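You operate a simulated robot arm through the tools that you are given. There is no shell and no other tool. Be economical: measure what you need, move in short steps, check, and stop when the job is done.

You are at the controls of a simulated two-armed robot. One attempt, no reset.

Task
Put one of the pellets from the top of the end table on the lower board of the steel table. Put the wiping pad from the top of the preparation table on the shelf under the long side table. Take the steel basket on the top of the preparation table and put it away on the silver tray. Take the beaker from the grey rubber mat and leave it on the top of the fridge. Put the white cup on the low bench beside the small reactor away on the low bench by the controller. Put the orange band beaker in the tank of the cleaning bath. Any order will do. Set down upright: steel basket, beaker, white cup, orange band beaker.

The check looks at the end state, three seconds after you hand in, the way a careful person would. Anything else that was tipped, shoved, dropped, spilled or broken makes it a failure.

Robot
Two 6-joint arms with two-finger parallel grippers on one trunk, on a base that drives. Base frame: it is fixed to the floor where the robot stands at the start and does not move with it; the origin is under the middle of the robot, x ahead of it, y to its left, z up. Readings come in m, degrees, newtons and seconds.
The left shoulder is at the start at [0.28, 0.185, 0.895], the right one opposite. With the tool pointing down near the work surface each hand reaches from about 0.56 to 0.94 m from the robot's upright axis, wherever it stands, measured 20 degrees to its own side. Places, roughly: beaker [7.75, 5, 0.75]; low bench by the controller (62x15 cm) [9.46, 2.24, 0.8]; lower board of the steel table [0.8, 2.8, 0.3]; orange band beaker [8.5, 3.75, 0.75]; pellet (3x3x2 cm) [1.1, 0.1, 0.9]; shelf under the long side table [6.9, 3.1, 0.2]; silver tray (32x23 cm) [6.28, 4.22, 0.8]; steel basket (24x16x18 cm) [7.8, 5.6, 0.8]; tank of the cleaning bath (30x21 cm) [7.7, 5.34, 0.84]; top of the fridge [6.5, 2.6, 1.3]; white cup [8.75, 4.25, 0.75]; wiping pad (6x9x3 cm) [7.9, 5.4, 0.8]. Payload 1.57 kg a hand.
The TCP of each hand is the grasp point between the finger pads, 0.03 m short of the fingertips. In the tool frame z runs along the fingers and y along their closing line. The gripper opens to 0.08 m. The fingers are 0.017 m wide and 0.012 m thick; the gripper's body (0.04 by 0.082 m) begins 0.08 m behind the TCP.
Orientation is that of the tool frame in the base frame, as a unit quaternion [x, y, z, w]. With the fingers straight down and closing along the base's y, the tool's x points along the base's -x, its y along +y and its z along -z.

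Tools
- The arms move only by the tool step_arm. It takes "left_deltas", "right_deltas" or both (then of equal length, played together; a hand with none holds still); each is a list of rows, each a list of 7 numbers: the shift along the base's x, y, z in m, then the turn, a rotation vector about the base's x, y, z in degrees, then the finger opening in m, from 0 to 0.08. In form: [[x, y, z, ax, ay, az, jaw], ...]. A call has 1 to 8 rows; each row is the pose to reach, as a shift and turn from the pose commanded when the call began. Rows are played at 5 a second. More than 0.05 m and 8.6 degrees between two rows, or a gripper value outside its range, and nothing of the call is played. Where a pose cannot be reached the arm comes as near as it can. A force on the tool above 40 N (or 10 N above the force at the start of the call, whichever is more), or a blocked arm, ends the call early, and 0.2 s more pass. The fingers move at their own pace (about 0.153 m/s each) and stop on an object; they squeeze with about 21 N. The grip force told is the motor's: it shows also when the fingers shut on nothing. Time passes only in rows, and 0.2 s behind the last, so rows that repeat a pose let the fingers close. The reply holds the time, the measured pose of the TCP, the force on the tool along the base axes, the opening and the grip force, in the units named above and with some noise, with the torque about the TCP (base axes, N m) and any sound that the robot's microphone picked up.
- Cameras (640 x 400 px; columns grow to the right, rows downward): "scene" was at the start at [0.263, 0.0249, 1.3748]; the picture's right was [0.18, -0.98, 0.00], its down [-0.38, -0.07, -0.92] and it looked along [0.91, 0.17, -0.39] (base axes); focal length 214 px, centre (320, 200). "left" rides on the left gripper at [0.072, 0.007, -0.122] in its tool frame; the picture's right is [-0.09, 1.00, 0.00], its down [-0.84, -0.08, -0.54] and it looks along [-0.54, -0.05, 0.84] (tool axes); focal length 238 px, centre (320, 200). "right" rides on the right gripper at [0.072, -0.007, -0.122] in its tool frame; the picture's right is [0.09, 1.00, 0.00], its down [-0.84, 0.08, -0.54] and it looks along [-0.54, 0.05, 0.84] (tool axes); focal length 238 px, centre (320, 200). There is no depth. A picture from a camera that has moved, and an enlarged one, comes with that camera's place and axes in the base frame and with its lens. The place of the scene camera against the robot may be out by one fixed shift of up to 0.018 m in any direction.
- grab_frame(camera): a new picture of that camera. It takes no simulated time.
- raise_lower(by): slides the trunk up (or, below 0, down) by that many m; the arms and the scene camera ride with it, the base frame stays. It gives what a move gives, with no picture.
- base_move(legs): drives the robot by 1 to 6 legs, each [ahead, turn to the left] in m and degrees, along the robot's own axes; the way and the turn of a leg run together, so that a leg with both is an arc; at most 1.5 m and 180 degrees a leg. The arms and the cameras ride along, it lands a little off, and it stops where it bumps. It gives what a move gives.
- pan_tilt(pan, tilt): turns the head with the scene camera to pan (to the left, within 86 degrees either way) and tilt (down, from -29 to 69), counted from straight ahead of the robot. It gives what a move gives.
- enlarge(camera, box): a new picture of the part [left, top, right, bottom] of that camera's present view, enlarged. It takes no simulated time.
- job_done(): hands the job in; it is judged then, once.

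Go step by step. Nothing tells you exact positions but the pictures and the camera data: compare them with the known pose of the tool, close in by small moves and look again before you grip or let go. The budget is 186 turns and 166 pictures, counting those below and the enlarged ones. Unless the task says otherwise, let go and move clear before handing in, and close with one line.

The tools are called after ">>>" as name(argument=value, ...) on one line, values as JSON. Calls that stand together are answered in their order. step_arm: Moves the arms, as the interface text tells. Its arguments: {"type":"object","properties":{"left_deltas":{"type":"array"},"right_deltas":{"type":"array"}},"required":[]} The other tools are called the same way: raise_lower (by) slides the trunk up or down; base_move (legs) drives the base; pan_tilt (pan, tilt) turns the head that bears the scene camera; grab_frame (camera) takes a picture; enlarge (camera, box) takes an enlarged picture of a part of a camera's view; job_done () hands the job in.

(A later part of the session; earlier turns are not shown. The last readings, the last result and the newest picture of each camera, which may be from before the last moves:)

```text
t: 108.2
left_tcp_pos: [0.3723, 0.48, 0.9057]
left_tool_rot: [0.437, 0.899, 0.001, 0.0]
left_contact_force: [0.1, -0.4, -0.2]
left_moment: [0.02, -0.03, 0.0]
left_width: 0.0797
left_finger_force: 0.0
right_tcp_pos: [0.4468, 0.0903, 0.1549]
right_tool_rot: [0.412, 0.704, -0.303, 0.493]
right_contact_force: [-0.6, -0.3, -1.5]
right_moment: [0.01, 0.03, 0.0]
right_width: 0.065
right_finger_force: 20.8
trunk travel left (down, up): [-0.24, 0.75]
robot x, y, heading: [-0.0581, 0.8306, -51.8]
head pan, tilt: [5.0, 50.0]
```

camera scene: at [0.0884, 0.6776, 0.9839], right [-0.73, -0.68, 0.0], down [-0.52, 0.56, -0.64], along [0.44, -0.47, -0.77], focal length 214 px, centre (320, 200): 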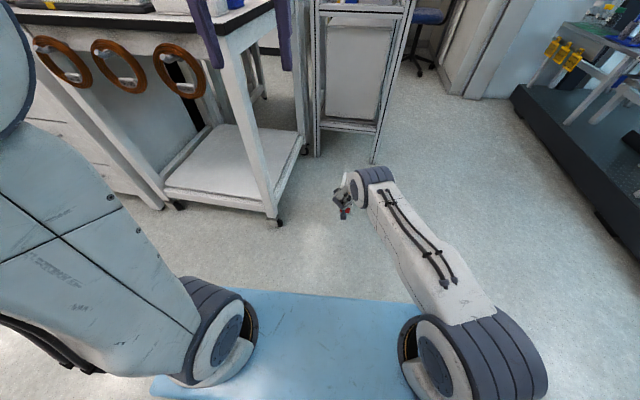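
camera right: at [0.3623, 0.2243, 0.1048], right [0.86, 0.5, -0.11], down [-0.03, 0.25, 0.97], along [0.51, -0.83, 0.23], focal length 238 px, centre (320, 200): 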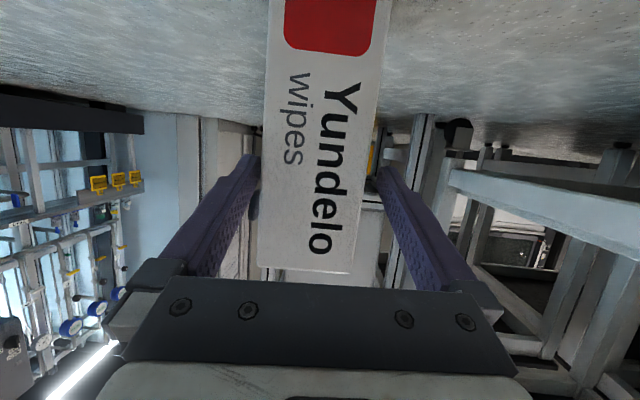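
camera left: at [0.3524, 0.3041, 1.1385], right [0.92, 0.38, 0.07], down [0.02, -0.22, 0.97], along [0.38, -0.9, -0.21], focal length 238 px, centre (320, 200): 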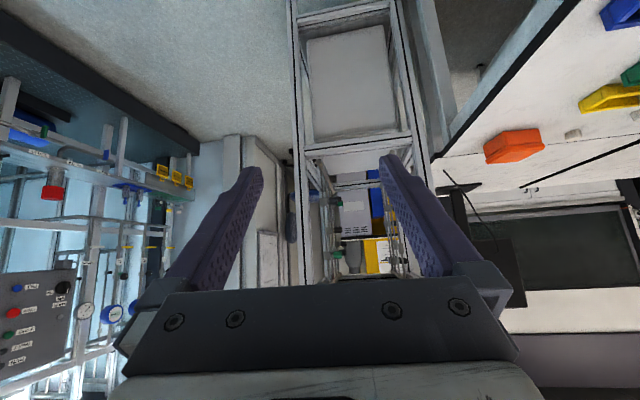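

The box is held. I raise the trunk, back into open floor, and look before rolling the box upright.

>>> raise_lower(by=0.4)

>>> base_move(legs=[[-0.4, 0]])

>>> step_arm(right_deltas=[[0, 0, 0.03, 4, -7.1, 0, 0.03], [0, 0, 0.06, 8, -14.2, 0, 0.03], [0, 0, 0.09, 11.9, -21.5, 0, 0.03], [0, 0, 0.12, 15.9, -28.6, 0, 0.03], [0, 0, 0.15, 19.8, -35.8, 0, 0.03], [0, 0, 0.18, 23.8, -43, 0, 0.03]])

>>> grab_frame(camera="scene")

```text
t: 112.0
left_tcp_pos: [0.3716, 0.479, 1.3056]
left_tool_rot: [0.437, 0.9, 0.001, 0.0]
left_contact_force: [-0.9, 0.5, -0.3]
left_moment: [0.03, 0.0, 0.02]
left_width: 0.0799
left_finger_force: 0.0
right_tcp_pos: [0.4465, 0.089, 0.5541]
right_tool_rot: [0.413, 0.704, -0.303, 0.493]
right_contact_force: [-0.1, -0.1, -0.6]
right_moment: [0.06, 0.04, 0.01]
right_width: 0.0648
right_finger_force: 21.3
trunk travel left (down, up): [-0.64, 0.35]
robot x, y, heading: [-0.0576, 0.8297, -52.1]
head pan, tilt: [5.0, 50.0]
```

```text
t: 114.5
left_tcp_pos: [0.125, 0.7916, 1.3053]
left_tool_rot: [0.439, 0.898, 0.001, 0.001]
left_contact_force: [-0.6, -0.8, 0.9]
left_moment: [-0.01, -0.01, 0.0]
left_width: 0.0798
left_finger_force: 0.1
right_tcp_pos: [0.198, 0.4009, 0.5546]
right_tool_rot: [0.414, 0.702, -0.304, 0.493]
right_contact_force: [-0.5, -1.0, -2.2]
right_moment: [0.01, 0.04, -0.04]
right_width: 0.0651
right_finger_force: 20.6
trunk travel left (down, up): [-0.64, 0.35]
robot x, y, heading: [-0.3041, 1.144, -52.4]
head pan, tilt: [5.0, 50.0]
```

```text
t: 115.9
left_tcp_pos: [0.1249, 0.791, 1.3056]
left_tool_rot: [0.44, 0.898, 0.001, 0.0]
left_contact_force: [0.3, -0.3, 0.1]
left_moment: [-0.04, 0.02, -0.01]
left_width: 0.0799
left_finger_force: 0.0
right_tcp_pos: [0.2787, 0.3626, 0.6201]
right_tool_rot: [0.547, 0.596, -0.103, 0.579]
right_contact_force: [-0.3, -0.2, -1.3]
right_moment: [0.07, 0.09, -0.03]
right_width: 0.0646
right_finger_force: 20.7
right hand out of reach, approached as far as the arm can: row 1, 2, 3, 4, 5, 6
trunk travel left (down, up): [-0.64, 0.35]
robot x, y, heading: [-0.3052, 1.1477, -52.3]
head pan, tilt: [5.0, 50.0]
```

```text
113 pictures are left
camera scene: at [-0.1409, 0.9709, 1.384], right [-0.74, -0.68, 0.0], down [-0.52, 0.56, -0.64], along [0.44, -0.47, -0.77], focal length 214 px, centre (320, 200)
```

scene: 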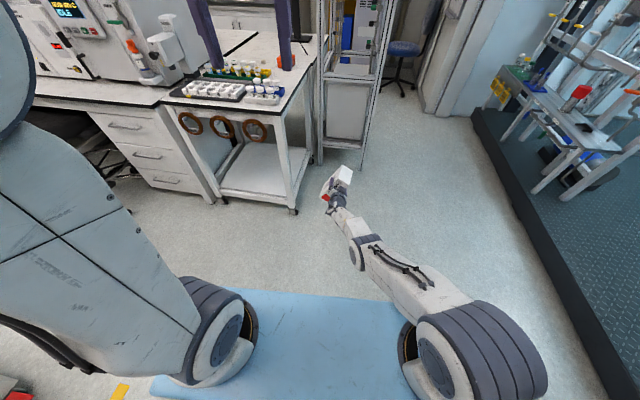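

The arm was nearly stretched. I bring the hand up and closer first, then finish the roll.

>>> step_arm(right_deltas=[[-0.029, 0.018, 0.029, 0, 0, 0, 0.03], [-0.059, 0.036, 0.058, 0, 0, 0, 0.03], [-0.088, 0.054, 0.086, 0, 0, 0, 0.03], [-0.118, 0.072, 0.115, 0, 0, 0, 0.03], [-0.147, 0.09, 0.144, 0, 0, 0, 0.03], [-0.177, 0.108, 0.173, 0, 0, 0, 0.03], [-0.206, 0.126, 0.201, 0, 0, 0, 0.03], [-0.236, 0.144, 0.23, 0, 0, 0, 0.03]])

```text
t: 117.7
left_tcp_pos: [0.1256, 0.7918, 1.3066]
left_tool_rot: [0.44, 0.898, 0.001, 0.001]
left_contact_force: [0.8, 0.0, -0.2]
left_moment: [0.01, -0.02, 0.0]
left_width: 0.0799
left_finger_force: 0.0
right_tcp_pos: [0.2792, 0.3631, 0.6213]
right_tool_rot: [0.546, 0.596, -0.103, 0.579]
right_contact_force: [-0.2, 1.0, -2.3]
right_moment: [0.03, 0.09, 0.02]
right_width: 0.065
right_finger_force: 20.9
right hand out of reach, approached as far as the arm can: row 1, 2, 3, 4, 5, 6, 7, 8
trunk travel left (down, up): [-0.64, 0.35]
robot x, y, heading: [-0.3, 1.1431, -52.3]
head pan, tilt: [5.0, 50.0]
```

The arm is stuck at its stretched posture with this orientation. I undo the roll while pulling the hand back to get free.

>>> step_arm(right_deltas=[[0, 0, 0, -4, 7.1, 0, 0.03], [-0.01, 0.01, 0, -8, 14.2, 0, 0.03], [-0.02, 0.02, 0, -11.9, 21.5, 0, 0.03], [-0.03, 0.03, 0, -15.9, 28.6, 0, 0.03], [-0.04, 0.04, 0, -19.8, 35.8, 0, 0.03], [-0.05, 0.05, 0, -23.8, 43, 0, 0.03]])

>>> grab_frame(camera="scene")

```text
t: 119.1
left_tcp_pos: [0.1256, 0.7915, 1.3063]
left_tool_rot: [0.44, 0.898, 0.002, 0.001]
left_contact_force: [0.0, -0.9, 0.4]
left_moment: [0.0, 0.01, -0.02]
left_width: 0.0801
left_finger_force: 0.1
right_tcp_pos: [0.256, 0.4076, 0.6099]
right_tool_rot: [0.353, 0.728, -0.404, 0.427]
right_contact_force: [-0.1, 0.7, -1.1]
right_moment: [0.07, -0.01, 0.02]
right_width: 0.0646
right_finger_force: 21.2
right hand out of reach, approached as far as the arm can: row 2, 3, 4, 5, 6
trunk travel left (down, up): [-0.64, 0.35]
robot x, y, heading: [-0.3048, 1.1422, -52.3]
head pan, tilt: [5.0, 50.0]
```

```text
112 pictures are left
camera scene: at [-0.141, 0.9709, 1.384], right [-0.73, -0.68, 0.0], down [-0.52, 0.56, -0.64], along [0.44, -0.47, -0.77], focal length 214 px, centre (320, 200)
```

scene: 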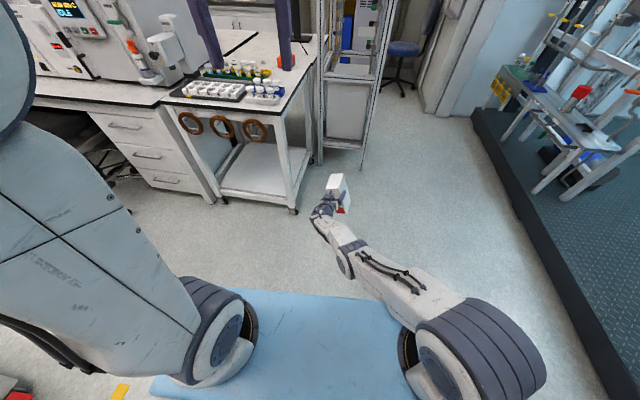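

I keep the orientation and pull straight toward the shoulder.

>>> step_arm(right_deltas=[[-0.032, 0.024, 0.02, 0, 0, 0, 0.03], [-0.064, 0.048, 0.04, 0, 0, 0, 0.03], [-0.096, 0.072, 0.06, 0, 0, 0, 0.03], [-0.128, 0.096, 0.08, 0, 0, 0, 0.03], [-0.16, 0.12, 0.1, 0, 0, 0, 0.03]])

```text
t: 120.3
left_tcp_pos: [0.1263, 0.7917, 1.3062]
left_tool_rot: [0.44, 0.898, 0.001, 0.001]
left_contact_force: [-0.9, 0.6, 0.6]
left_moment: [0.0, 0.02, -0.03]
left_width: 0.08
left_finger_force: 0.0
right_tcp_pos: [0.2551, 0.4103, 0.608]
right_tool_rot: [0.343, 0.731, -0.414, 0.42]
right_contact_force: [-0.1, 0.4, -1.5]
right_moment: [0.04, 0.03, 0.01]
right_width: 0.0647
right_finger_force: 20.9
right hand out of reach, approached as far as the arm can: row 1, 2, 3, 4, 5
trunk travel left (down, up): [-0.64, 0.35]
robot x, y, heading: [-0.3017, 1.1484, -52.2]
head pan, tilt: [5.0, 50.0]
```

It seems the commanded pose has run ahead of the hand. I command back outward to a pose that should be reachable in front of the robot.

>>> step_arm(right_deltas=[[0.034, -0.024, -0.025, 0, 0, 0, 0.03], [0.068, -0.049, -0.05, 0, 0, 0, 0.03], [0.102, -0.073, -0.075, 0, 0, 0, 0.03], [0.136, -0.097, -0.1, 0, 0, 0, 0.03], [0.17, -0.122, -0.125, 0, 0, 0, 0.03], [0.205, -0.146, -0.15, 0, 0, 0, 0.03], [0.239, -0.17, -0.175, 0, 0, 0, 0.03], [0.273, -0.195, -0.2, 0, 0, 0, 0.03]])

```text
t: 122.1
left_tcp_pos: [0.1271, 0.7917, 1.3051]
left_tool_rot: [0.44, 0.898, 0.001, 0.001]
left_contact_force: [0.0, 0.2, 0.0]
left_moment: [-0.04, -0.02, 0.0]
left_width: 0.0797
left_finger_force: 0.0
right_tcp_pos: [0.2535, 0.3817, 0.6191]
right_tool_rot: [0.342, 0.732, -0.412, 0.422]
right_contact_force: [1.1, -0.6, -3.1]
right_moment: [0.06, 0.02, 0.0]
right_width: 0.0647
right_finger_force: 21.0
right hand out of reach, approached as far as the arm can: row 1, 2, 3, 4, 5, 6, 7, 8
trunk travel left (down, up): [-0.64, 0.35]
robot x, y, heading: [-0.3027, 1.1468, -52.3]
head pan, tilt: [5.0, 50.0]
```

I try swinging the hand upward instead, which should bend the elbow.

>>> step_arm(right_deltas=[[0, 0, 0.045, 0, 0, 0, 0.03], [0, 0, 0.09, 0, 0, 0, 0.03], [-0.01, 0.01, 0.135, 0, 0, 0, 0.03], [-0.02, 0.02, 0.175, 0, 0, 0, 0.03], [-0.04, 0.03, 0.21, 0, 0, 0, 0.03], [-0.07, 0.05, 0.24, 0, 0, 0, 0.03]])

>>> grab_frame(camera="scene")

```text
t: 123.5
left_tcp_pos: [0.1262, 0.7912, 1.3064]
left_tool_rot: [0.439, 0.899, 0.001, 0.0]
left_contact_force: [0.5, -0.3, -1.0]
left_moment: [0.0, 0.05, 0.0]
left_width: 0.0799
left_finger_force: 0.0
right_tcp_pos: [0.1852, 0.4298, 0.8522]
right_tool_rot: [0.343, 0.732, -0.413, 0.42]
right_contact_force: [0.4, 0.3, -1.3]
right_moment: [0.05, -0.02, -0.02]
right_width: 0.0648
right_finger_force: 21.1
trunk travel left (down, up): [-0.64, 0.35]
robot x, y, heading: [-0.3052, 1.1471, -52.2]
head pan, tilt: [5.0, 50.0]
```

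```text
111 pictures are left
camera scene: at [-0.1407, 0.9707, 1.3839], right [-0.73, -0.68, 0.0], down [-0.52, 0.56, -0.64], along [0.44, -0.47, -0.77], focal length 214 px, centre (320, 200)
```

scene: 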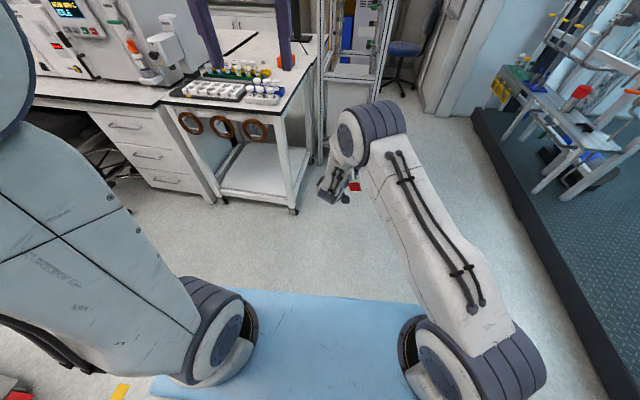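

Free again, elbow up, box still held. I bring the hand nearer and roll the box bottom-down in two halves.

>>> step_arm(right_deltas=[[-0.012, 0.016, 0.005, 4.2, -6.5, 0.6, 0.03], [-0.025, 0.031, 0.01, 8.4, -13.1, 1.2, 0.03], [-0.037, 0.047, 0.015, 12.6, -19.6, 1.8, 0.03], [-0.049, 0.063, 0.02, 16.8, -26.1, 2.5, 0.03], [-0.061, 0.079, 0.025, 21, -32.6, 3.1, 0.03], [-0.074, 0.094, 0.03, 25.3, -39.2, 3.7, 0.03], [-0.086, 0.11, 0.035, 29.5, -45.7, 4.3, 0.03]])

>>> grab_frame(camera="scene")

```text
t: 125.1
left_tcp_pos: [0.1262, 0.7913, 1.3058]
left_tool_rot: [0.441, 0.898, 0.002, 0.0]
left_contact_force: [-0.4, -0.1, 0.1]
left_moment: [0.02, 0.02, 0.0]
left_width: 0.0799
left_finger_force: 0.1
right_tcp_pos: [0.2252, 0.5351, 1.037]
right_tool_rot: [0.544, 0.635, -0.104, 0.538]
right_contact_force: [-0.1, 1.4, -2.1]
right_moment: [0.0, 0.05, -0.03]
right_width: 0.0648
right_finger_force: 20.5
right hand out of reach, approached as far as the arm can: row 3, 4, 5, 6, 7
trunk travel left (down, up): [-0.64, 0.35]
robot x, y, heading: [-0.3027, 1.1483, -52.0]
head pan, tilt: [5.0, 50.0]
```

```text
110 pictures are left
camera scene: at [-0.1405, 0.9706, 1.3839], right [-0.73, -0.68, 0.0], down [-0.52, 0.56, -0.64], along [0.44, -0.47, -0.77], focal length 214 px, centre (320, 200)
```

scene: 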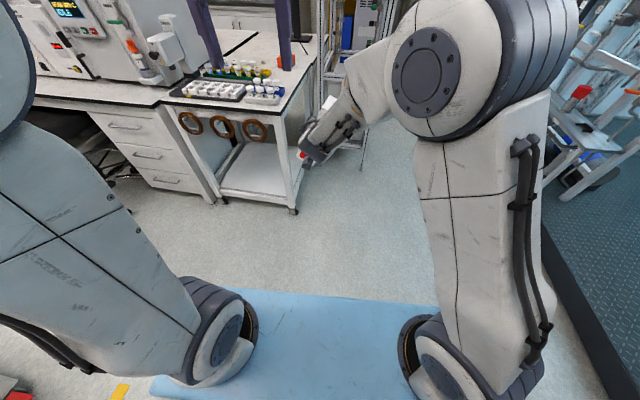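

Half of the roll is done. I continue, moving the hand slightly forward to stay within reach.

>>> step_arm(right_deltas=[[0.005, -0.015, -0.01, 4.2, -6.5, 0.6, 0.03], [0.01, -0.03, -0.02, 8.4, -13.1, 1.2, 0.03], [0.015, -0.045, -0.03, 12.6, -19.6, 1.8, 0.03], [0.02, -0.06, -0.04, 16.8, -26.1, 2.5, 0.03], [0.025, -0.075, -0.05, 21, -32.6, 3.1, 0.03], [0.03, -0.09, -0.06, 25.3, -39.2, 3.7, 0.03], [0.035, -0.1, -0.07, 29.5, -45.7, 4.3, 0.03]])

>>> grab_frame(camera="scene")

```text
t: 126.9
left_tcp_pos: [0.1286, 0.7886, 1.3037]
left_tool_rot: [0.44, 0.898, 0.003, -0.002]
left_contact_force: [-0.3, -1.1, -0.9]
left_moment: [0.08, 0.04, -0.01]
left_width: 0.0801
left_finger_force: 0.1
right_tcp_pos: [0.2717, 0.5182, 0.9154]
right_tool_rot: [0.569, 0.597, 0.311, 0.472]
right_contact_force: [0.5, -0.1, -2.2]
right_moment: [0.0, 0.04, 0.04]
right_width: 0.0644
right_finger_force: 21.5
right hand out of reach, approached as far as the arm can: row 1, 2, 3, 4, 5, 6
trunk travel left (down, up): [-0.64, 0.35]
robot x, y, heading: [-0.3022, 1.1455, -52.3]
head pan, tilt: [5.0, 50.0]
stopped in row 7 (right hand): the arm was blocked; the commanded pose is now the measured one
```

```text
109 pictures are left
camera scene: at [-0.1398, 0.9692, 1.3838], right [-0.73, -0.68, 0.0], down [-0.52, 0.56, -0.64], along [0.44, -0.47, -0.77], focal length 214 px, centre (320, 200)
```

scene: 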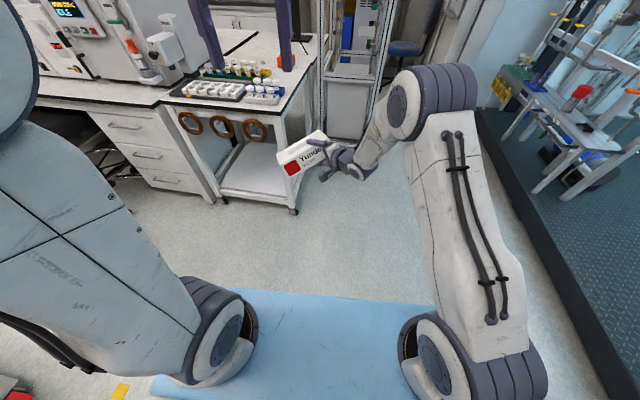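

The box is almost upright in the hand. I finish levelling it and bring it to the right front of the robot, clear of everything.

>>> step_arm(right_deltas=[[-0.037, -0.018, 0.004, 0.5, -3, -3, 0.03], [-0.074, -0.036, 0.009, 1.1, -6.1, -5.9, 0.03], [-0.111, -0.054, 0.013, 1.6, -9.1, -8.9, 0.03], [-0.147, -0.071, 0.017, 2.2, -12.2, -11.8, 0.03], [-0.184, -0.089, 0.022, 2.7, -15.2, -14.8, 0.03], [-0.221, -0.107, 0.026, 3.3, -18.3, -17.8, 0.03], [-0.258, -0.125, 0.03, 3.8, -21.3, -20.7, 0.03], [-0.295, -0.143, 0.035, 4.4, -24.4, -23.7, 0.03]])

>>> grab_frame(camera="scene")

```text
t: 128.7
left_tcp_pos: [0.1261, 0.7912, 1.3048]
left_tool_rot: [0.44, 0.898, 0.002, 0.0]
left_contact_force: [0.5, 0.0, -0.3]
left_moment: [-0.02, 0.07, 0.01]
left_width: 0.08
left_finger_force: 0.1
right_tcp_pos: [-0.0216, 0.3756, 0.9526]
right_tool_rot: [0.617, 0.342, 0.343, 0.621]
right_contact_force: [0.4, -0.1, -2.2]
right_moment: [-0.03, 0.07, -0.03]
right_width: 0.0645
right_finger_force: 20.8
trunk travel left (down, up): [-0.64, 0.35]
robot x, y, heading: [-0.301, 1.1493, -52.2]
head pan, tilt: [5.0, 50.0]
```

```text
108 pictures are left
camera scene: at [-0.1405, 0.9708, 1.384], right [-0.73, -0.68, 0.0], down [-0.52, 0.56, -0.64], along [0.44, -0.47, -0.77], focal length 214 px, centre (320, 200)
```

scene: 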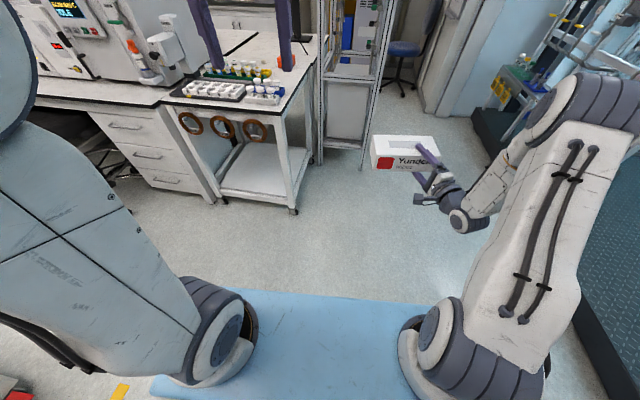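

The box is level and upright in the right hand. To keep the elbow off the rack at the table, I try a posture with the hand pointing further left across the robot's front.

>>> step_arm(right_deltas=[[0.035, 0.023, 0.0, 0, 0, 7.5, 0.03], [0.07, 0.046, 0.0, 0, 0, 15, 0.03], [0.105, 0.069, 0.0, 0, 0, 22.5, 0.03], [0.14, 0.091, 0.0, 0, 0, 30, 0.03], [0.175, 0.114, 0.0, 0, 0, 37.5, 0.03], [0.21, 0.137, 0.0, 0, 0, 45, 0.03]])

>>> grab_frame(camera="scene")

```text
t: 130.1
left_tcp_pos: [0.1264, 0.7912, 1.3056]
left_tool_rot: [0.44, 0.898, 0.002, -0.001]
left_contact_force: [0.1, 0.2, -0.1]
left_moment: [0.01, -0.03, -0.01]
left_width: 0.0799
left_finger_force: 0.0
right_tcp_pos: [0.1884, 0.5133, 0.9498]
right_tool_rot: [0.438, 0.553, 0.555, 0.441]
right_contact_force: [-0.9, 0.5, -2.3]
right_moment: [-0.06, 0.08, -0.03]
right_width: 0.0647
right_finger_force: 21.2
trunk travel left (down, up): [-0.64, 0.35]
robot x, y, heading: [-0.3056, 1.1429, -52.3]
head pan, tilt: [5.0, 50.0]
```

```text
107 pictures are left
camera scene: at [-0.141, 0.9707, 1.3841], right [-0.73, -0.68, 0.0], down [-0.52, 0.56, -0.64], along [0.44, -0.47, -0.77], focal length 214 px, centre (320, 200)
```

scene: 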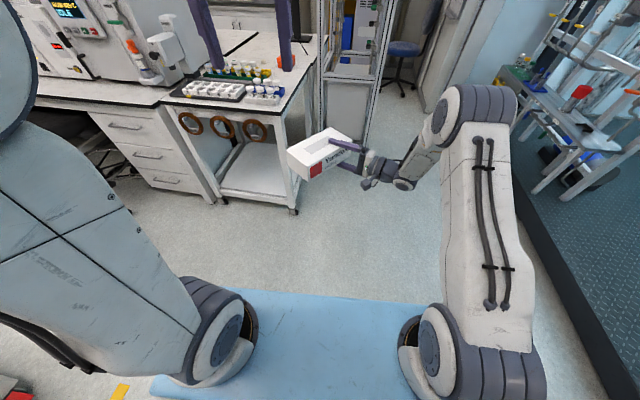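

This posture works, with the box level. I raise the trunk a bit and drive around to stand before the table, still short of it.

>>> raise_lower(by=0.12)

>>> base_move(legs=[[0, -36], [0.86, 0], [0, 76]])

>>> pan_tilt(pan=-5, tilt=40)

>>> grab_frame(camera="scene")

```text
t: 131.6
left_tcp_pos: [0.1259, 0.7912, 1.4253]
left_tool_rot: [0.441, 0.898, 0.002, -0.001]
left_contact_force: [-0.5, 0.5, 0.6]
left_moment: [0.0, 0.02, 0.03]
left_width: 0.0799
left_finger_force: 0.0
right_tcp_pos: [0.1873, 0.5145, 1.0693]
right_tool_rot: [0.439, 0.553, 0.554, 0.441]
right_contact_force: [0.9, -0.7, -1.5]
right_moment: [-0.04, 0.05, 0.03]
right_width: 0.065
right_finger_force: 20.8
trunk travel left (down, up): [-0.76, 0.23]
robot x, y, heading: [-0.3041, 1.1497, -52.4]
head pan, tilt: [5.0, 50.0]
```

```text
t: 141.2
left_tcp_pos: [0.2775, 0.2849, 1.425]
left_tool_rot: [0.11, 0.994, 0.002, -0.002]
left_contact_force: [-0.3, 0.7, 0.1]
left_moment: [0.01, 0.02, -0.02]
left_width: 0.0799
left_finger_force: 0.0
right_tcp_pos: [0.5016, 0.1138, 1.07]
right_tool_rot: [0.226, 0.668, 0.671, 0.228]
right_contact_force: [0.2, -0.3, -2.4]
right_moment: [-0.1, 0.04, -0.01]
right_width: 0.0649
right_finger_force: 21.2
trunk travel left (down, up): [-0.76, 0.23]
robot x, y, heading: [-0.2818, 0.2874, -12.5]
head pan, tilt: [5.0, 50.0]
```

```text
t: 141.9
left_tcp_pos: [0.2775, 0.2847, 1.4247]
left_tool_rot: [0.109, 0.994, 0.002, -0.001]
left_contact_force: [-0.7, -0.6, -0.3]
left_moment: [-0.01, -0.01, -0.01]
left_width: 0.08
left_finger_force: 0.0
right_tcp_pos: [0.5017, 0.1116, 1.0702]
right_tool_rot: [0.226, 0.669, 0.671, 0.228]
right_contact_force: [0.7, 0.1, -1.9]
right_moment: [-0.06, 0.04, 0.0]
right_width: 0.065
right_finger_force: 20.7
trunk travel left (down, up): [-0.76, 0.23]
robot x, y, heading: [-0.2806, 0.2865, -12.4]
head pan, tilt: [-5.0, 40.0]
```

```text
106 pictures are left
camera scene: at [-0.0304, 0.2337, 1.5182], right [-0.3, -0.95, 0.0], down [-0.61, 0.19, -0.77], along [0.73, -0.23, -0.64], focal length 214 px, centre (320, 200)
```

scene: 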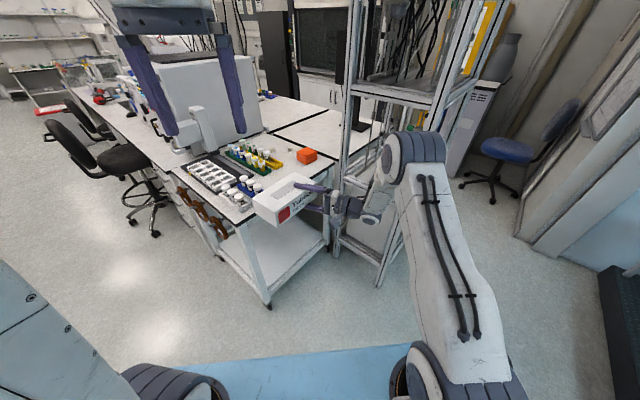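

The box can be seen just before the table front, above it. I creep forward along the table's open front and check again.

>>> base_move(legs=[[0.3, 0]])

>>> grab_frame(camera="scene")

>>> grab_frame(camera="left")

```text
t: 143.9
left_tcp_pos: [0.5748, 0.217, 1.4246]
left_tool_rot: [0.111, 0.994, 0.002, -0.002]
left_contact_force: [0.1, 0.0, 0.4]
left_moment: [0.01, 0.02, -0.01]
left_width: 0.0799
left_finger_force: 0.1
right_tcp_pos: [0.7982, 0.0429, 1.0707]
right_tool_rot: [0.226, 0.668, 0.671, 0.228]
right_contact_force: [0.1, 0.1, -1.3]
right_moment: [-0.1, 0.02, 0.0]
right_width: 0.0649
right_finger_force: 20.5
trunk travel left (down, up): [-0.76, 0.23]
robot x, y, heading: [0.0159, 0.2192, -12.6]
head pan, tilt: [-5.0, 40.0]
```

```text
105 pictures are left
camera scene: at [0.2666, 0.1663, 1.5183], right [-0.3, -0.95, 0.0], down [-0.61, 0.2, -0.77], along [0.73, -0.23, -0.64], focal length 214 px, centre (320, 200)
```

scene: 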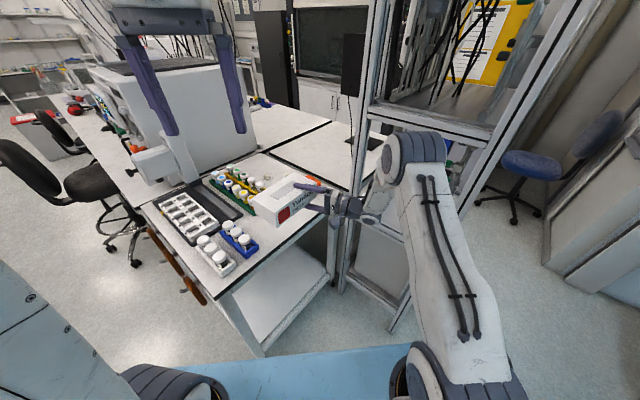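

```text
104 pictures are left
camera left: at [0.5054, 0.2392, 1.5468], right [0.31, 0.95, 0.0], down [0.8, -0.26, 0.54], along [0.51, -0.16, -0.84], focal length 238 px, centre (320, 200)
```

left: 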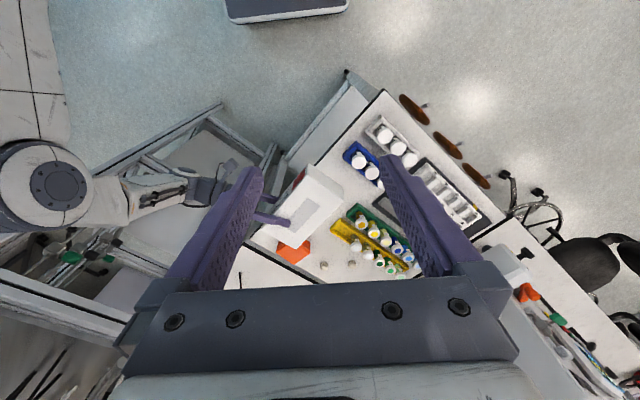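

From above the box lines up with the table edge; its centre should return to about [0.91, 0.086], so the hand must go to about [0.92, 0.03]. I drive 0.1 m and check.

>>> base_move(legs=[[0.1, 0]])

>>> grab_frame(camera="left")

>>> grab_frame(camera="scene")

```text
t: 145.1
left_tcp_pos: [0.6698, 0.197, 1.4242]
left_tool_rot: [0.109, 0.994, 0.002, -0.002]
left_contact_force: [-0.4, 0.3, 0.5]
left_moment: [-0.01, -0.01, -0.03]
left_width: 0.0799
left_finger_force: 0.0
right_tcp_pos: [0.8949, 0.0238, 1.0702]
right_tool_rot: [0.226, 0.669, 0.671, 0.228]
right_contact_force: [0.1, -0.5, -0.6]
right_moment: [-0.13, 0.03, -0.02]
right_width: 0.0648
right_finger_force: 20.8
trunk travel left (down, up): [-0.76, 0.23]
robot x, y, heading: [0.1092, 0.1963, -12.8]
head pan, tilt: [-5.0, 40.0]
```

```text
103 pictures are left
camera left: at [0.6013, 0.2189, 1.5468], right [0.31, 0.95, 0.0], down [0.8, -0.26, 0.54], along [0.51, -0.16, -0.84], focal length 238 px, centre (320, 200)
```

left: 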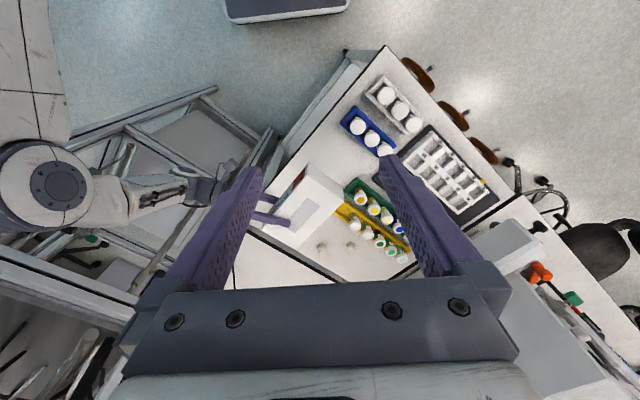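

```text
102 pictures are left
camera scene: at [0.3627, 0.1454, 1.5183], right [-0.3, -0.95, 0.0], down [-0.61, 0.19, -0.77], along [0.73, -0.23, -0.64], focal length 214 px, centre (320, 200)
```

scene: 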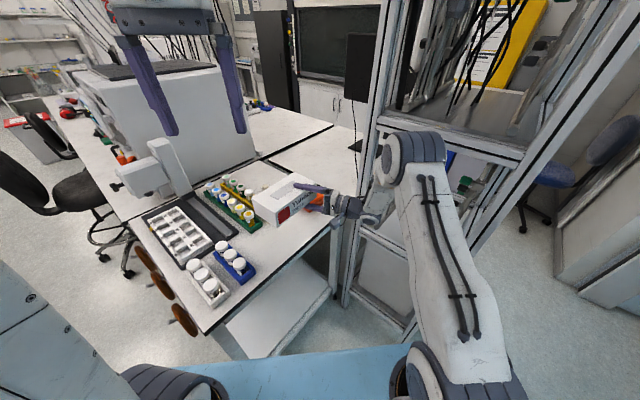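

Box centre is at about [0.878, 0.087]; I shift it 3 cm in +x, then lower with the trunk to just above the table.

>>> step_arm(right_deltas=[[0.016, 0, 0, 0, 0, 0, 0.03], [0.032, -0.001, 0, 0, 0, 0, 0.03]])

>>> raise_lower(by=-0.13)

>>> grab_frame(camera="scene")

>>> grab_frame(camera="left")

```text
t: 145.7
left_tcp_pos: [0.671, 0.1978, 1.4259]
left_tool_rot: [0.111, 0.994, 0.002, -0.001]
left_contact_force: [-0.1, -0.1, -0.1]
left_moment: [-0.01, -0.02, 0.01]
left_width: 0.08
left_finger_force: 0.1
right_tcp_pos: [0.9267, 0.0229, 1.0714]
right_tool_rot: [0.226, 0.669, 0.671, 0.227]
right_contact_force: [-0.1, 0.5, -1.7]
right_moment: [-0.09, 0.01, 0.01]
right_width: 0.0648
right_finger_force: 20.6
trunk travel left (down, up): [-0.76, 0.23]
robot x, y, heading: [0.1188, 0.1992, -12.4]
head pan, tilt: [-5.0, 40.0]
```

```text
t: 147.3
left_tcp_pos: [0.6703, 0.1982, 1.295]
left_tool_rot: [0.11, 0.994, 0.002, -0.002]
left_contact_force: [0.2, 0.0, -0.8]
left_moment: [0.01, -0.02, 0.02]
left_width: 0.0798
left_finger_force: 0.0
right_tcp_pos: [0.9264, 0.0227, 0.9421]
right_tool_rot: [0.226, 0.669, 0.671, 0.227]
right_contact_force: [1.2, -0.4, -1.8]
right_moment: [-0.14, 0.0, 0.03]
right_width: 0.0645
right_finger_force: 20.7
trunk travel left (down, up): [-0.63, 0.36]
robot x, y, heading: [0.1138, 0.196, -12.5]
head pan, tilt: [-5.0, 40.0]
```

```text
101 pictures are left
camera scene: at [0.363, 0.1453, 1.3883], right [-0.3, -0.95, 0.0], down [-0.61, 0.19, -0.77], along [0.73, -0.23, -0.64], focal length 214 px, centre (320, 200)
```

scene: 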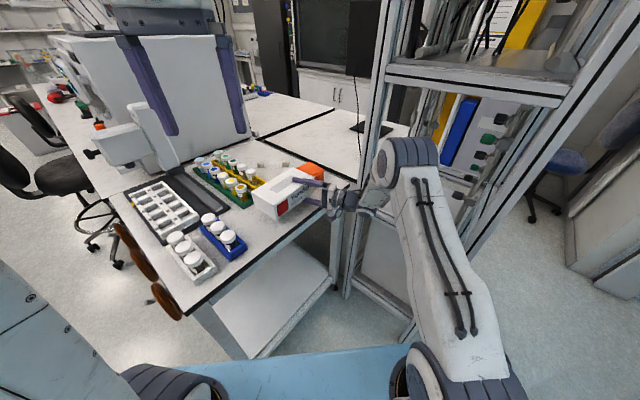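

```text
100 pictures are left
camera left: at [0.6017, 0.2189, 1.4168], right [0.31, 0.95, 0.0], down [0.8, -0.26, 0.54], along [0.51, -0.16, -0.84], focal length 238 px, centre (320, 200)
```

left: 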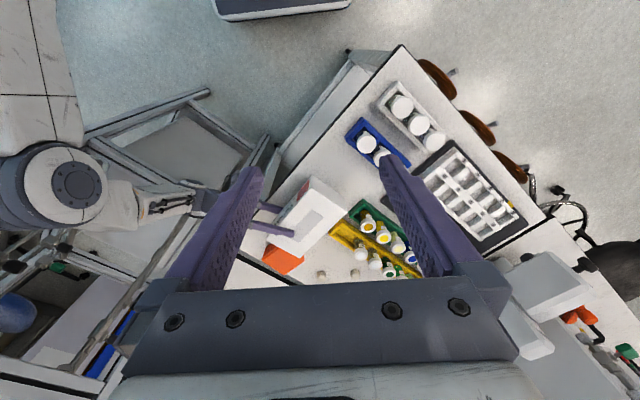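

The box hovers a few centimetres above the table. I zoom in to compare with its original place.

>>> enlarge(camera="scene", box=[190, 130, 382, 250])

>>> enlarge(camera="left", box=[230, 140, 422, 260])

```text
3.33 times, centred on (286, 190) of scene
camera zoom: at [0.363, 0.1453, 1.3883], right [-0.3, -0.95, 0.0], down [-0.61, 0.19, -0.77], along [0.73, -0.23, -0.64], focal length 715 px, centre (433, 233)
```

zoom: 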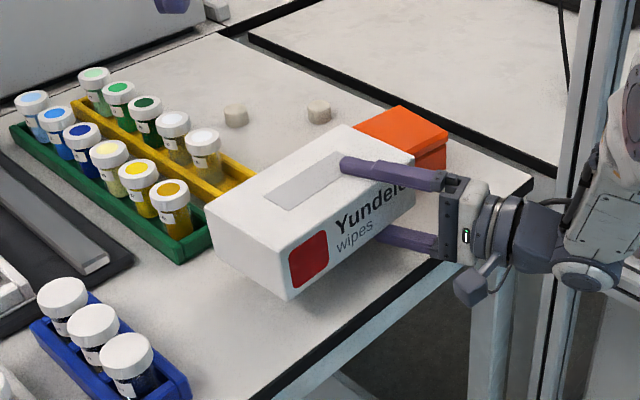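

```text
3.33 times, centred on (326, 200) of left
camera zoom: at [0.6017, 0.2189, 1.4168], right [0.31, 0.95, 0.0], down [0.8, -0.26, 0.54], along [0.51, -0.16, -0.84], focal length 794 px, centre (300, 200)
```

zoom: 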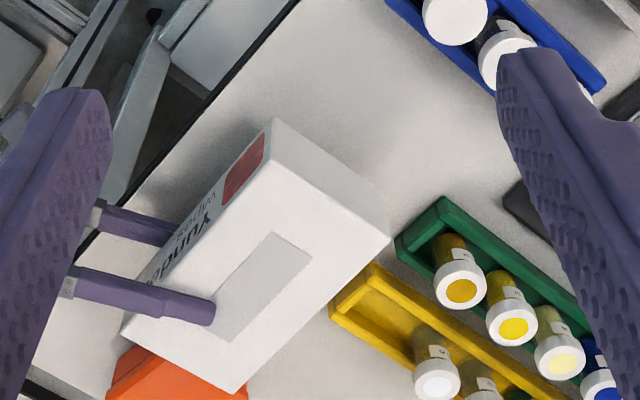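

The box matches its old place within about a centimetre. I lower by the trunk to the release height.

>>> raise_lower(by=-0.022)

>>> step_arm(right_deltas=[[-0.006, 0.0, 0, 0, 0, 0, 0.03], [-0.006, 0.0, 0, 0, 0, 0, 0.068], [-0.006, 0.0, 0, 0, 0, 0, 0.072], [-0.006, 0, 0, 0, 0, 0, 0.074]])

>>> enlarge(camera="scene", box=[190, 130, 382, 250])

```text
t: 147.9
left_tcp_pos: [0.6697, 0.1987, 1.2724]
left_tool_rot: [0.11, 0.994, 0.002, -0.001]
left_contact_force: [-0.6, -0.6, 0.1]
left_moment: [-0.02, 0.02, 0.02]
left_width: 0.08
left_finger_force: 0.1
right_tcp_pos: [0.9258, 0.0233, 0.9186]
right_tool_rot: [0.226, 0.668, 0.671, 0.228]
right_contact_force: [0.0, 0.4, -1.6]
right_moment: [-0.08, 0.04, 0.01]
right_width: 0.0648
right_finger_force: 20.6
trunk travel left (down, up): [-0.608, 0.382]
robot x, y, heading: [0.1143, 0.1956, -12.5]
head pan, tilt: [-5.0, 40.0]
```

```text
t: 148.9
left_tcp_pos: [0.6712, 0.1975, 1.2728]
left_tool_rot: [0.109, 0.994, 0.002, -0.001]
left_contact_force: [0.2, 0.3, -0.5]
left_moment: [0.02, 0.01, 0.04]
left_width: 0.08
left_finger_force: 0.1
right_tcp_pos: [0.922, 0.0226, 0.9206]
right_tool_rot: [0.226, 0.669, 0.671, 0.227]
right_contact_force: [-0.9, -0.7, 4.0]
right_moment: [-0.26, 0.24, -0.02]
right_width: 0.0703
right_finger_force: 0.0
trunk travel left (down, up): [-0.608, 0.382]
robot x, y, heading: [0.1145, 0.1947, -12.7]
head pan, tilt: [-5.0, 40.0]
```

```text
3.33 times, centred on (286, 190) of scene
camera zoom: at [0.3628, 0.1454, 1.3663], right [-0.3, -0.95, 0.0], down [-0.61, 0.19, -0.77], along [0.73, -0.23, -0.64], focal length 715 px, centre (433, 233)
```

zoom: 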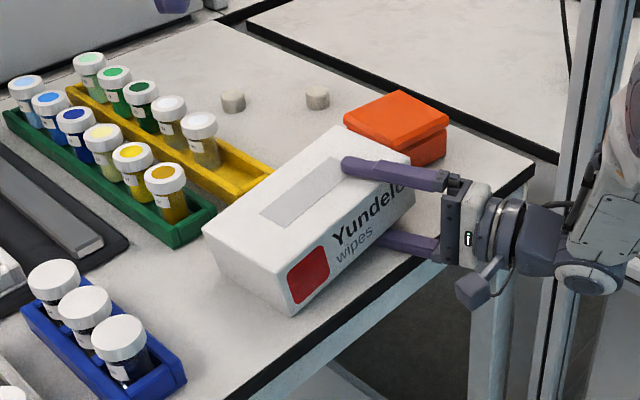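

The box rests with its right end on the lower finger, ready to be slid free. I relieve the pressure slightly and withdraw straight back.

>>> step_arm(right_deltas=[[0, 0, 0.004, 0, 0, 0, 0.074], [-0.015, -0.002, 0.004, 0, 0, 0, 0.074], [-0.03, -0.004, 0.004, 0, 0, 0, 0.074], [-0.05, -0.006, 0.004, 0, 0, 0, 0.074], [-0.07, -0.008, 0.004, 0, 0, 0, 0.074], [-0.09, -0.01, 0.004, 0, 0, 0, 0.074]])

>>> enlarge(camera="scene", box=[190, 130, 382, 250])

>>> enlarge(camera="left", box=[230, 140, 422, 260])

```text
t: 150.3
left_tcp_pos: [0.6701, 0.1978, 1.2731]
left_tool_rot: [0.109, 0.994, 0.002, -0.001]
left_contact_force: [-0.2, 0.5, -0.2]
left_moment: [0.01, 0.0, -0.01]
left_width: 0.08
left_finger_force: 0.0
right_tcp_pos: [0.8288, 0.0128, 0.9232]
right_tool_rot: [0.226, 0.669, 0.67, 0.228]
right_contact_force: [-0.4, 0.1, -1.9]
right_moment: [-0.02, 0.0, -0.02]
right_width: 0.0751
right_finger_force: 0.3
trunk travel left (down, up): [-0.608, 0.382]
robot x, y, heading: [0.1156, 0.1984, -12.7]
head pan, tilt: [-5.0, 40.0]
```

```text
3.33 times, centred on (286, 190) of scene
camera zoom: at [0.3632, 0.1453, 1.3662], right [-0.3, -0.95, 0.0], down [-0.61, 0.19, -0.77], along [0.73, -0.23, -0.64], focal length 715 px, centre (433, 233)
```

zoom: 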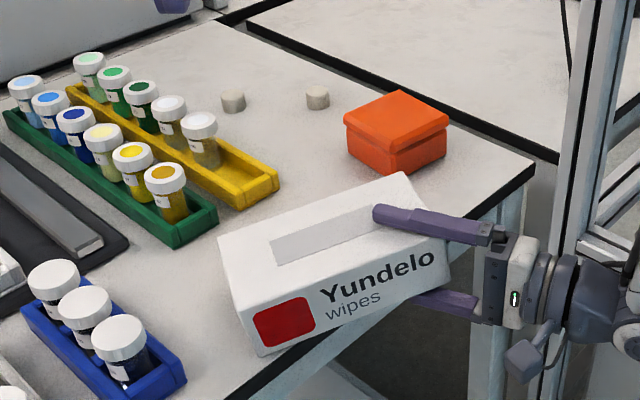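

```text
3.33 times, centred on (326, 200) of left
camera zoom: at [0.6018, 0.2189, 1.3947], right [0.31, 0.95, 0.0], down [0.8, -0.26, 0.54], along [0.51, -0.16, -0.84], focal length 794 px, centre (300, 200)
```

zoom: 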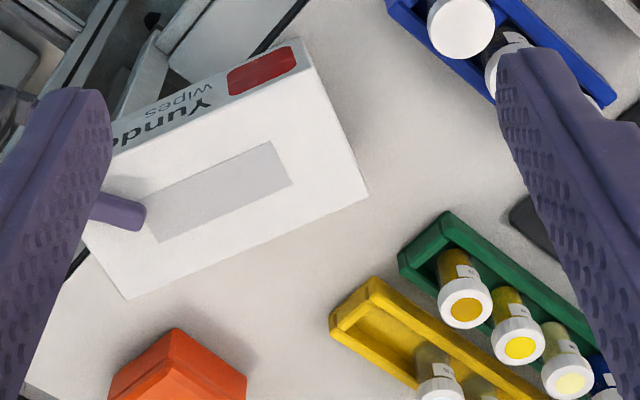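

The box came along with the finger because it was wedged. I grip it again, move it back in over the table and this time will hold it with the left hand while opening fully.

>>> step_arm(right_deltas=[[0, 0, 0, 0, 0, 0, 0.03], [0, 0, 0, 0, 0, 0, 0.03], [0, 0, 0.012, 0, 0, 0, 0.03], [0.03, 0.0, 0.012, 0, 0, 0, 0.03], [0.07, 0.0, 0.012, 0, 0, 0, 0.03], [0.07, 0, 0.006, 0, 0, 0, 0.03]], left_deltas=[[0.02, -0.02, -0.02, 0, 0, 0, 0.0], [0.03, -0.04, -0.04, 0, 0, 0, 0.0], [0.04, -0.06, -0.07, 0, 0, 0, 0.0], [0.05, -0.08, -0.1, 0, 0, 0, 0.0], [0.06, -0.1, -0.13, 0, 0, 0, 0.0], [0.07, -0.12, -0.16, 0, 0, 0, 0.0]])

>>> enlarge(camera="scene", box=[190, 130, 382, 250])

>>> grab_frame(camera="left")

```text
t: 151.8
left_tcp_pos: [0.7408, 0.0766, 1.1118]
left_tool_rot: [0.11, 0.994, 0.001, -0.002]
left_contact_force: [-0.1, 0.7, -0.6]
left_moment: [-0.02, -0.01, 0.03]
left_width: 0.0002
left_finger_force: 20.9
right_tcp_pos: [0.9001, 0.0121, 0.9302]
right_tool_rot: [0.226, 0.669, 0.67, 0.228]
right_contact_force: [0.0, 1.1, -1.0]
right_moment: [-0.12, 0.05, 0.0]
right_width: 0.0657
right_finger_force: 20.6
trunk travel left (down, up): [-0.608, 0.382]
robot x, y, heading: [0.1131, 0.1964, -12.4]
head pan, tilt: [-5.0, 40.0]
```

```text
3.33 times, centred on (286, 190) of scene
camera zoom: at [0.3629, 0.1455, 1.3663], right [-0.3, -0.95, 0.0], down [-0.61, 0.19, -0.77], along [0.73, -0.23, -0.64], focal length 715 px, centre (433, 233)
```

zoom: 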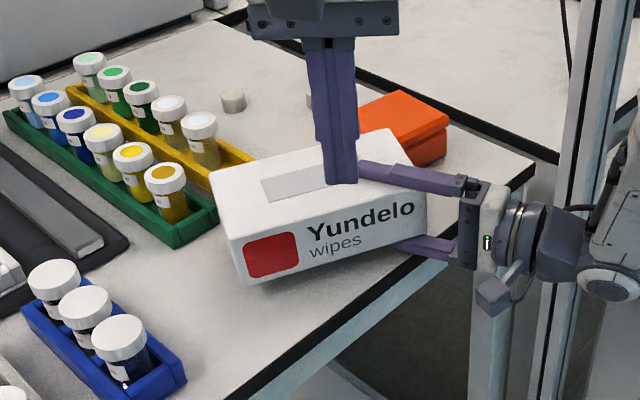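

```text
93 pictures are left
camera left: at [0.6717, 0.0988, 1.2349], right [0.31, 0.95, 0.0], down [0.8, -0.26, 0.54], along [0.51, -0.16, -0.84], focal length 238 px, centre (320, 200)
```

left: 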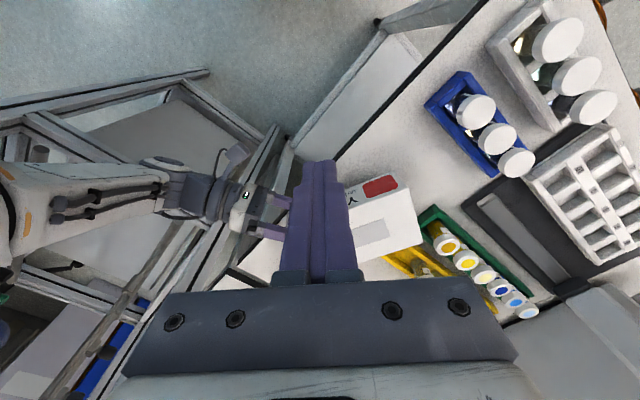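

The box is back over its place, only turned by about 25°. I lower the closed left fingers in front of its front face as a stop.

>>> step_arm(left_deltas=[[0, 0, -0.045, 0, 0, 0, 0], [0, 0, -0.09, 0, 0, 0, 0], [0.01, 0, -0.135, 0, 0, 0, 0], [0.03, 0, -0.17, 0, 0, 0, 0], [0.06, 0, -0.193, 0, 0, 0, 0], [0.09, 0, -0.195, 0, 0, 0, 0]])

>>> grab_frame(camera="left")

>>> enlarge(camera="scene", box=[190, 130, 382, 250])

```text
t: 153.2
left_tcp_pos: [0.8332, 0.0779, 0.9162]
left_tool_rot: [0.11, 0.994, 0.002, -0.002]
left_contact_force: [-0.2, -0.5, 0.9]
left_moment: [0.02, -0.02, 0.03]
left_width: 0.0
left_finger_force: 20.8
right_tcp_pos: [0.8984, 0.0118, 0.9291]
right_tool_rot: [0.226, 0.669, 0.671, 0.228]
right_contact_force: [0.1, -0.1, -2.5]
right_moment: [-0.13, 0.0, 0.03]
right_width: 0.0659
right_finger_force: 21.0
trunk travel left (down, up): [-0.608, 0.382]
robot x, y, heading: [0.1176, 0.1963, -12.4]
head pan, tilt: [-5.0, 40.0]
```

```text
92 pictures are left
camera left: at [0.764, 0.0989, 1.0381], right [0.31, 0.95, 0.0], down [0.8, -0.26, 0.54], along [0.51, -0.16, -0.84], focal length 238 px, centre (320, 200)
```

left: 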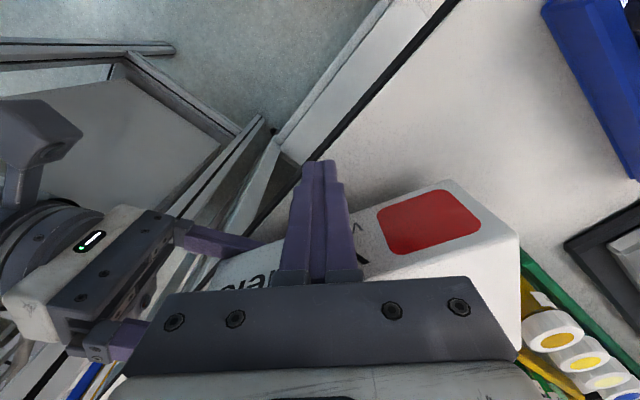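

```text
3.33 times, centred on (286, 190) of scene
camera zoom: at [0.3629, 0.1453, 1.3662], right [-0.3, -0.95, 0.0], down [-0.61, 0.19, -0.77], along [0.73, -0.23, -0.64], focal length 715 px, centre (433, 233)
```

zoom: 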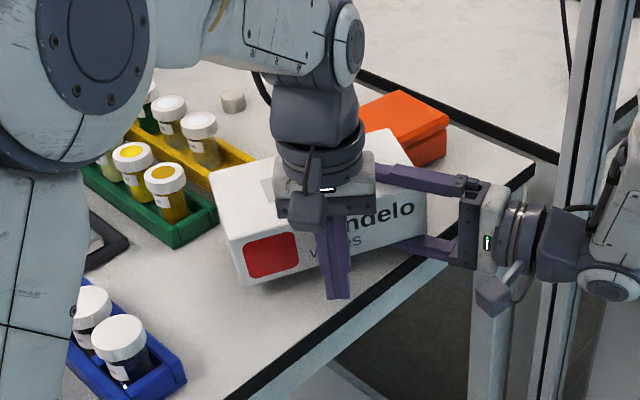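

The left fingers stand before the front face. I close the last gap, open the right hand fully and draw it out.

>>> step_arm(left_deltas=[[0.008, 0, 0, 0, 0, 0, 0], [0.014, 0, 0, 0, 0, 0, 0], [0.014, 0, 0, 0, 0, 0, 0], [0.014, 0, 0, 0, 0, 0, 0], [0.014, 0, 0, 0, 0, 0, 0], [0.014, 0, 0, 0, 0, 0, 0], [0.014, 0, 0, 0, 0, 0, 0], [0.014, 0, 0, 0, 0, 0, 0]], right_deltas=[[0, 0, 0, 0, 0, 0, 0.05], [0, 0, 0, 0, 0, 0, 0.08], [0, 0, 0, 0, 0, 0, 0.08], [-0.015, -0.005, 0, 0, 0, 0, 0.08], [-0.035, -0.012, 0, 0, 0, 0, 0.08], [-0.055, -0.018, 0, 0, 0, 0, 0.08], [-0.075, -0.025, 0, 0, 0, 0, 0.08], [-0.095, -0.03, 0, 0, 0, 0, 0.08]])

>>> enlarge(camera="scene", box=[190, 130, 382, 250])

```text
t: 154.9
left_tcp_pos: [0.8456, 0.0777, 0.9169]
left_tool_rot: [0.11, 0.994, 0.002, -0.001]
left_contact_force: [-0.9, -0.2, 0.1]
left_moment: [0.02, 0.0, -0.05]
left_width: 0.0
left_finger_force: 20.9
right_tcp_pos: [0.8052, -0.0183, 0.9299]
right_tool_rot: [0.226, 0.669, 0.671, 0.228]
right_contact_force: [-0.3, 0.7, -1.6]
right_moment: [-0.05, 0.0, -0.04]
right_width: 0.0801
right_finger_force: 0.0
trunk travel left (down, up): [-0.608, 0.382]
robot x, y, heading: [0.114, 0.1976, -12.7]
head pan, tilt: [-5.0, 40.0]
```

```text
3.33 times, centred on (286, 190) of scene
camera zoom: at [0.3632, 0.1453, 1.3662], right [-0.3, -0.95, 0.0], down [-0.61, 0.19, -0.77], along [0.73, -0.23, -0.64], focal length 715 px, centre (433, 233)
```

zoom: 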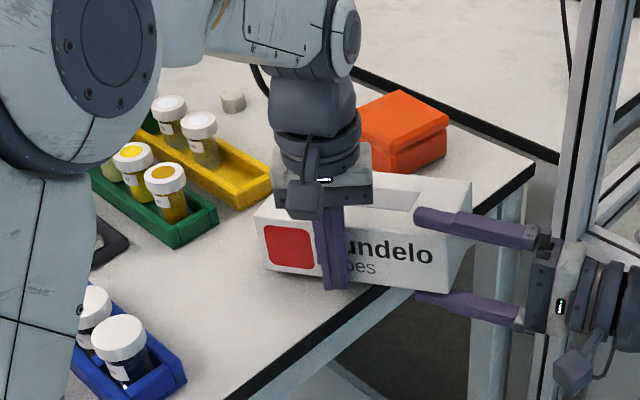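

The box now stands on the table by itself, but turned further. I draw the right hand fully clear, close it, and look how to push the box square.

>>> step_arm(right_deltas=[[-0.025, -0.01, 0, 0, 0, 0, 0.08], [-0.05, -0.015, 0, 0, 0, 0, 0.04], [-0.05, -0.015, -0.01, 0, 0, 0, 0.0], [-0.05, -0.015, -0.02, 0, 0, 0, 0.0]], left_deltas=[[-0.01, 0, 0, 0, 0, 0, 0], [-0.03, 0, 0.02, 0, 0, 0, 0], [-0.05, 0, 0.06, 0, 0, 0, 0], [-0.06, 0.01, 0.1, 0, 0, 0, 0]])

>>> step_arm(left_deltas=[[0, 0.03, 0.03, 0, 0, 0, 0], [0, 0.06, 0.06, 0, 0, 0, 0], [-0.02, 0.09, 0.1, 0, 0, 0, 0], [-0.05, 0.11, 0.14, 0, 0, 0, 0], [-0.08, 0.12, 0.18, 0, 0, 0, 0], [-0.1, 0.13, 0.22, 0, 0, 0, 0]])

>>> enlarge(camera="scene", box=[190, 130, 382, 250])

>>> grab_frame(camera="left")

```text
t: 155.9
left_tcp_pos: [0.7832, 0.0881, 1.0198]
left_tool_rot: [0.11, 0.994, 0.001, -0.001]
left_contact_force: [0.4, -0.1, 0.4]
left_moment: [0.01, 0.02, 0.02]
left_width: 0.0
left_finger_force: 20.3
right_tcp_pos: [0.7535, -0.0324, 0.9094]
right_tool_rot: [0.225, 0.669, 0.671, 0.228]
right_contact_force: [-0.9, -0.2, -0.1]
right_moment: [0.0, 0.01, 0.02]
right_width: 0.0001
right_finger_force: 21.3
trunk travel left (down, up): [-0.608, 0.382]
robot x, y, heading: [0.1136, 0.1962, -12.4]
head pan, tilt: [-5.0, 40.0]
```

```text
refused: row 3 steps farther than a row can; nothing moved
```

```text
3.33 times, centred on (286, 190) of scene
camera zoom: at [0.3631, 0.1451, 1.3662], right [-0.3, -0.95, 0.0], down [-0.61, 0.19, -0.77], along [0.73, -0.23, -0.64], focal length 715 px, centre (433, 233)
```

zoom: 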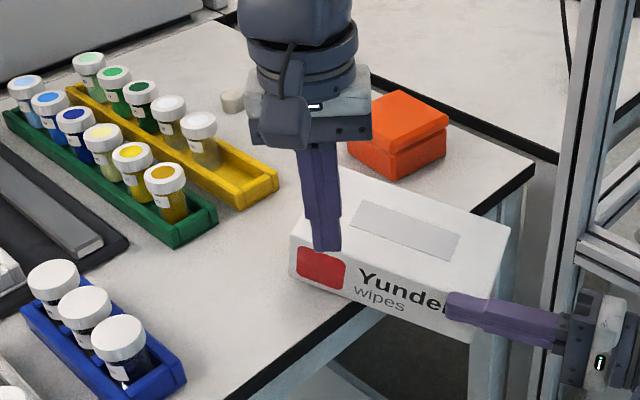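

```text
88 pictures are left
camera left: at [0.714, 0.1085, 1.1423], right [0.31, 0.95, 0.0], down [0.8, -0.26, 0.54], along [0.51, -0.16, -0.84], focal length 238 px, centre (320, 200)
```

left: 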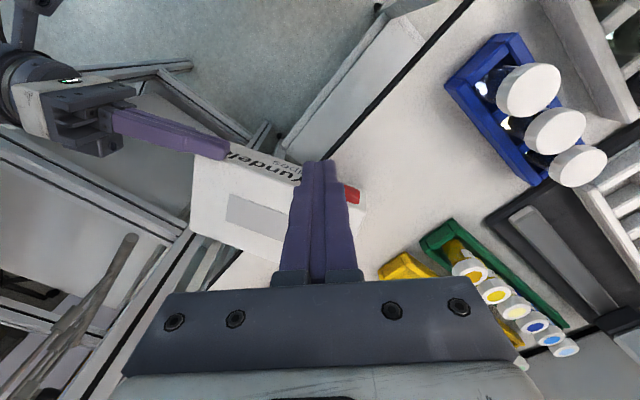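

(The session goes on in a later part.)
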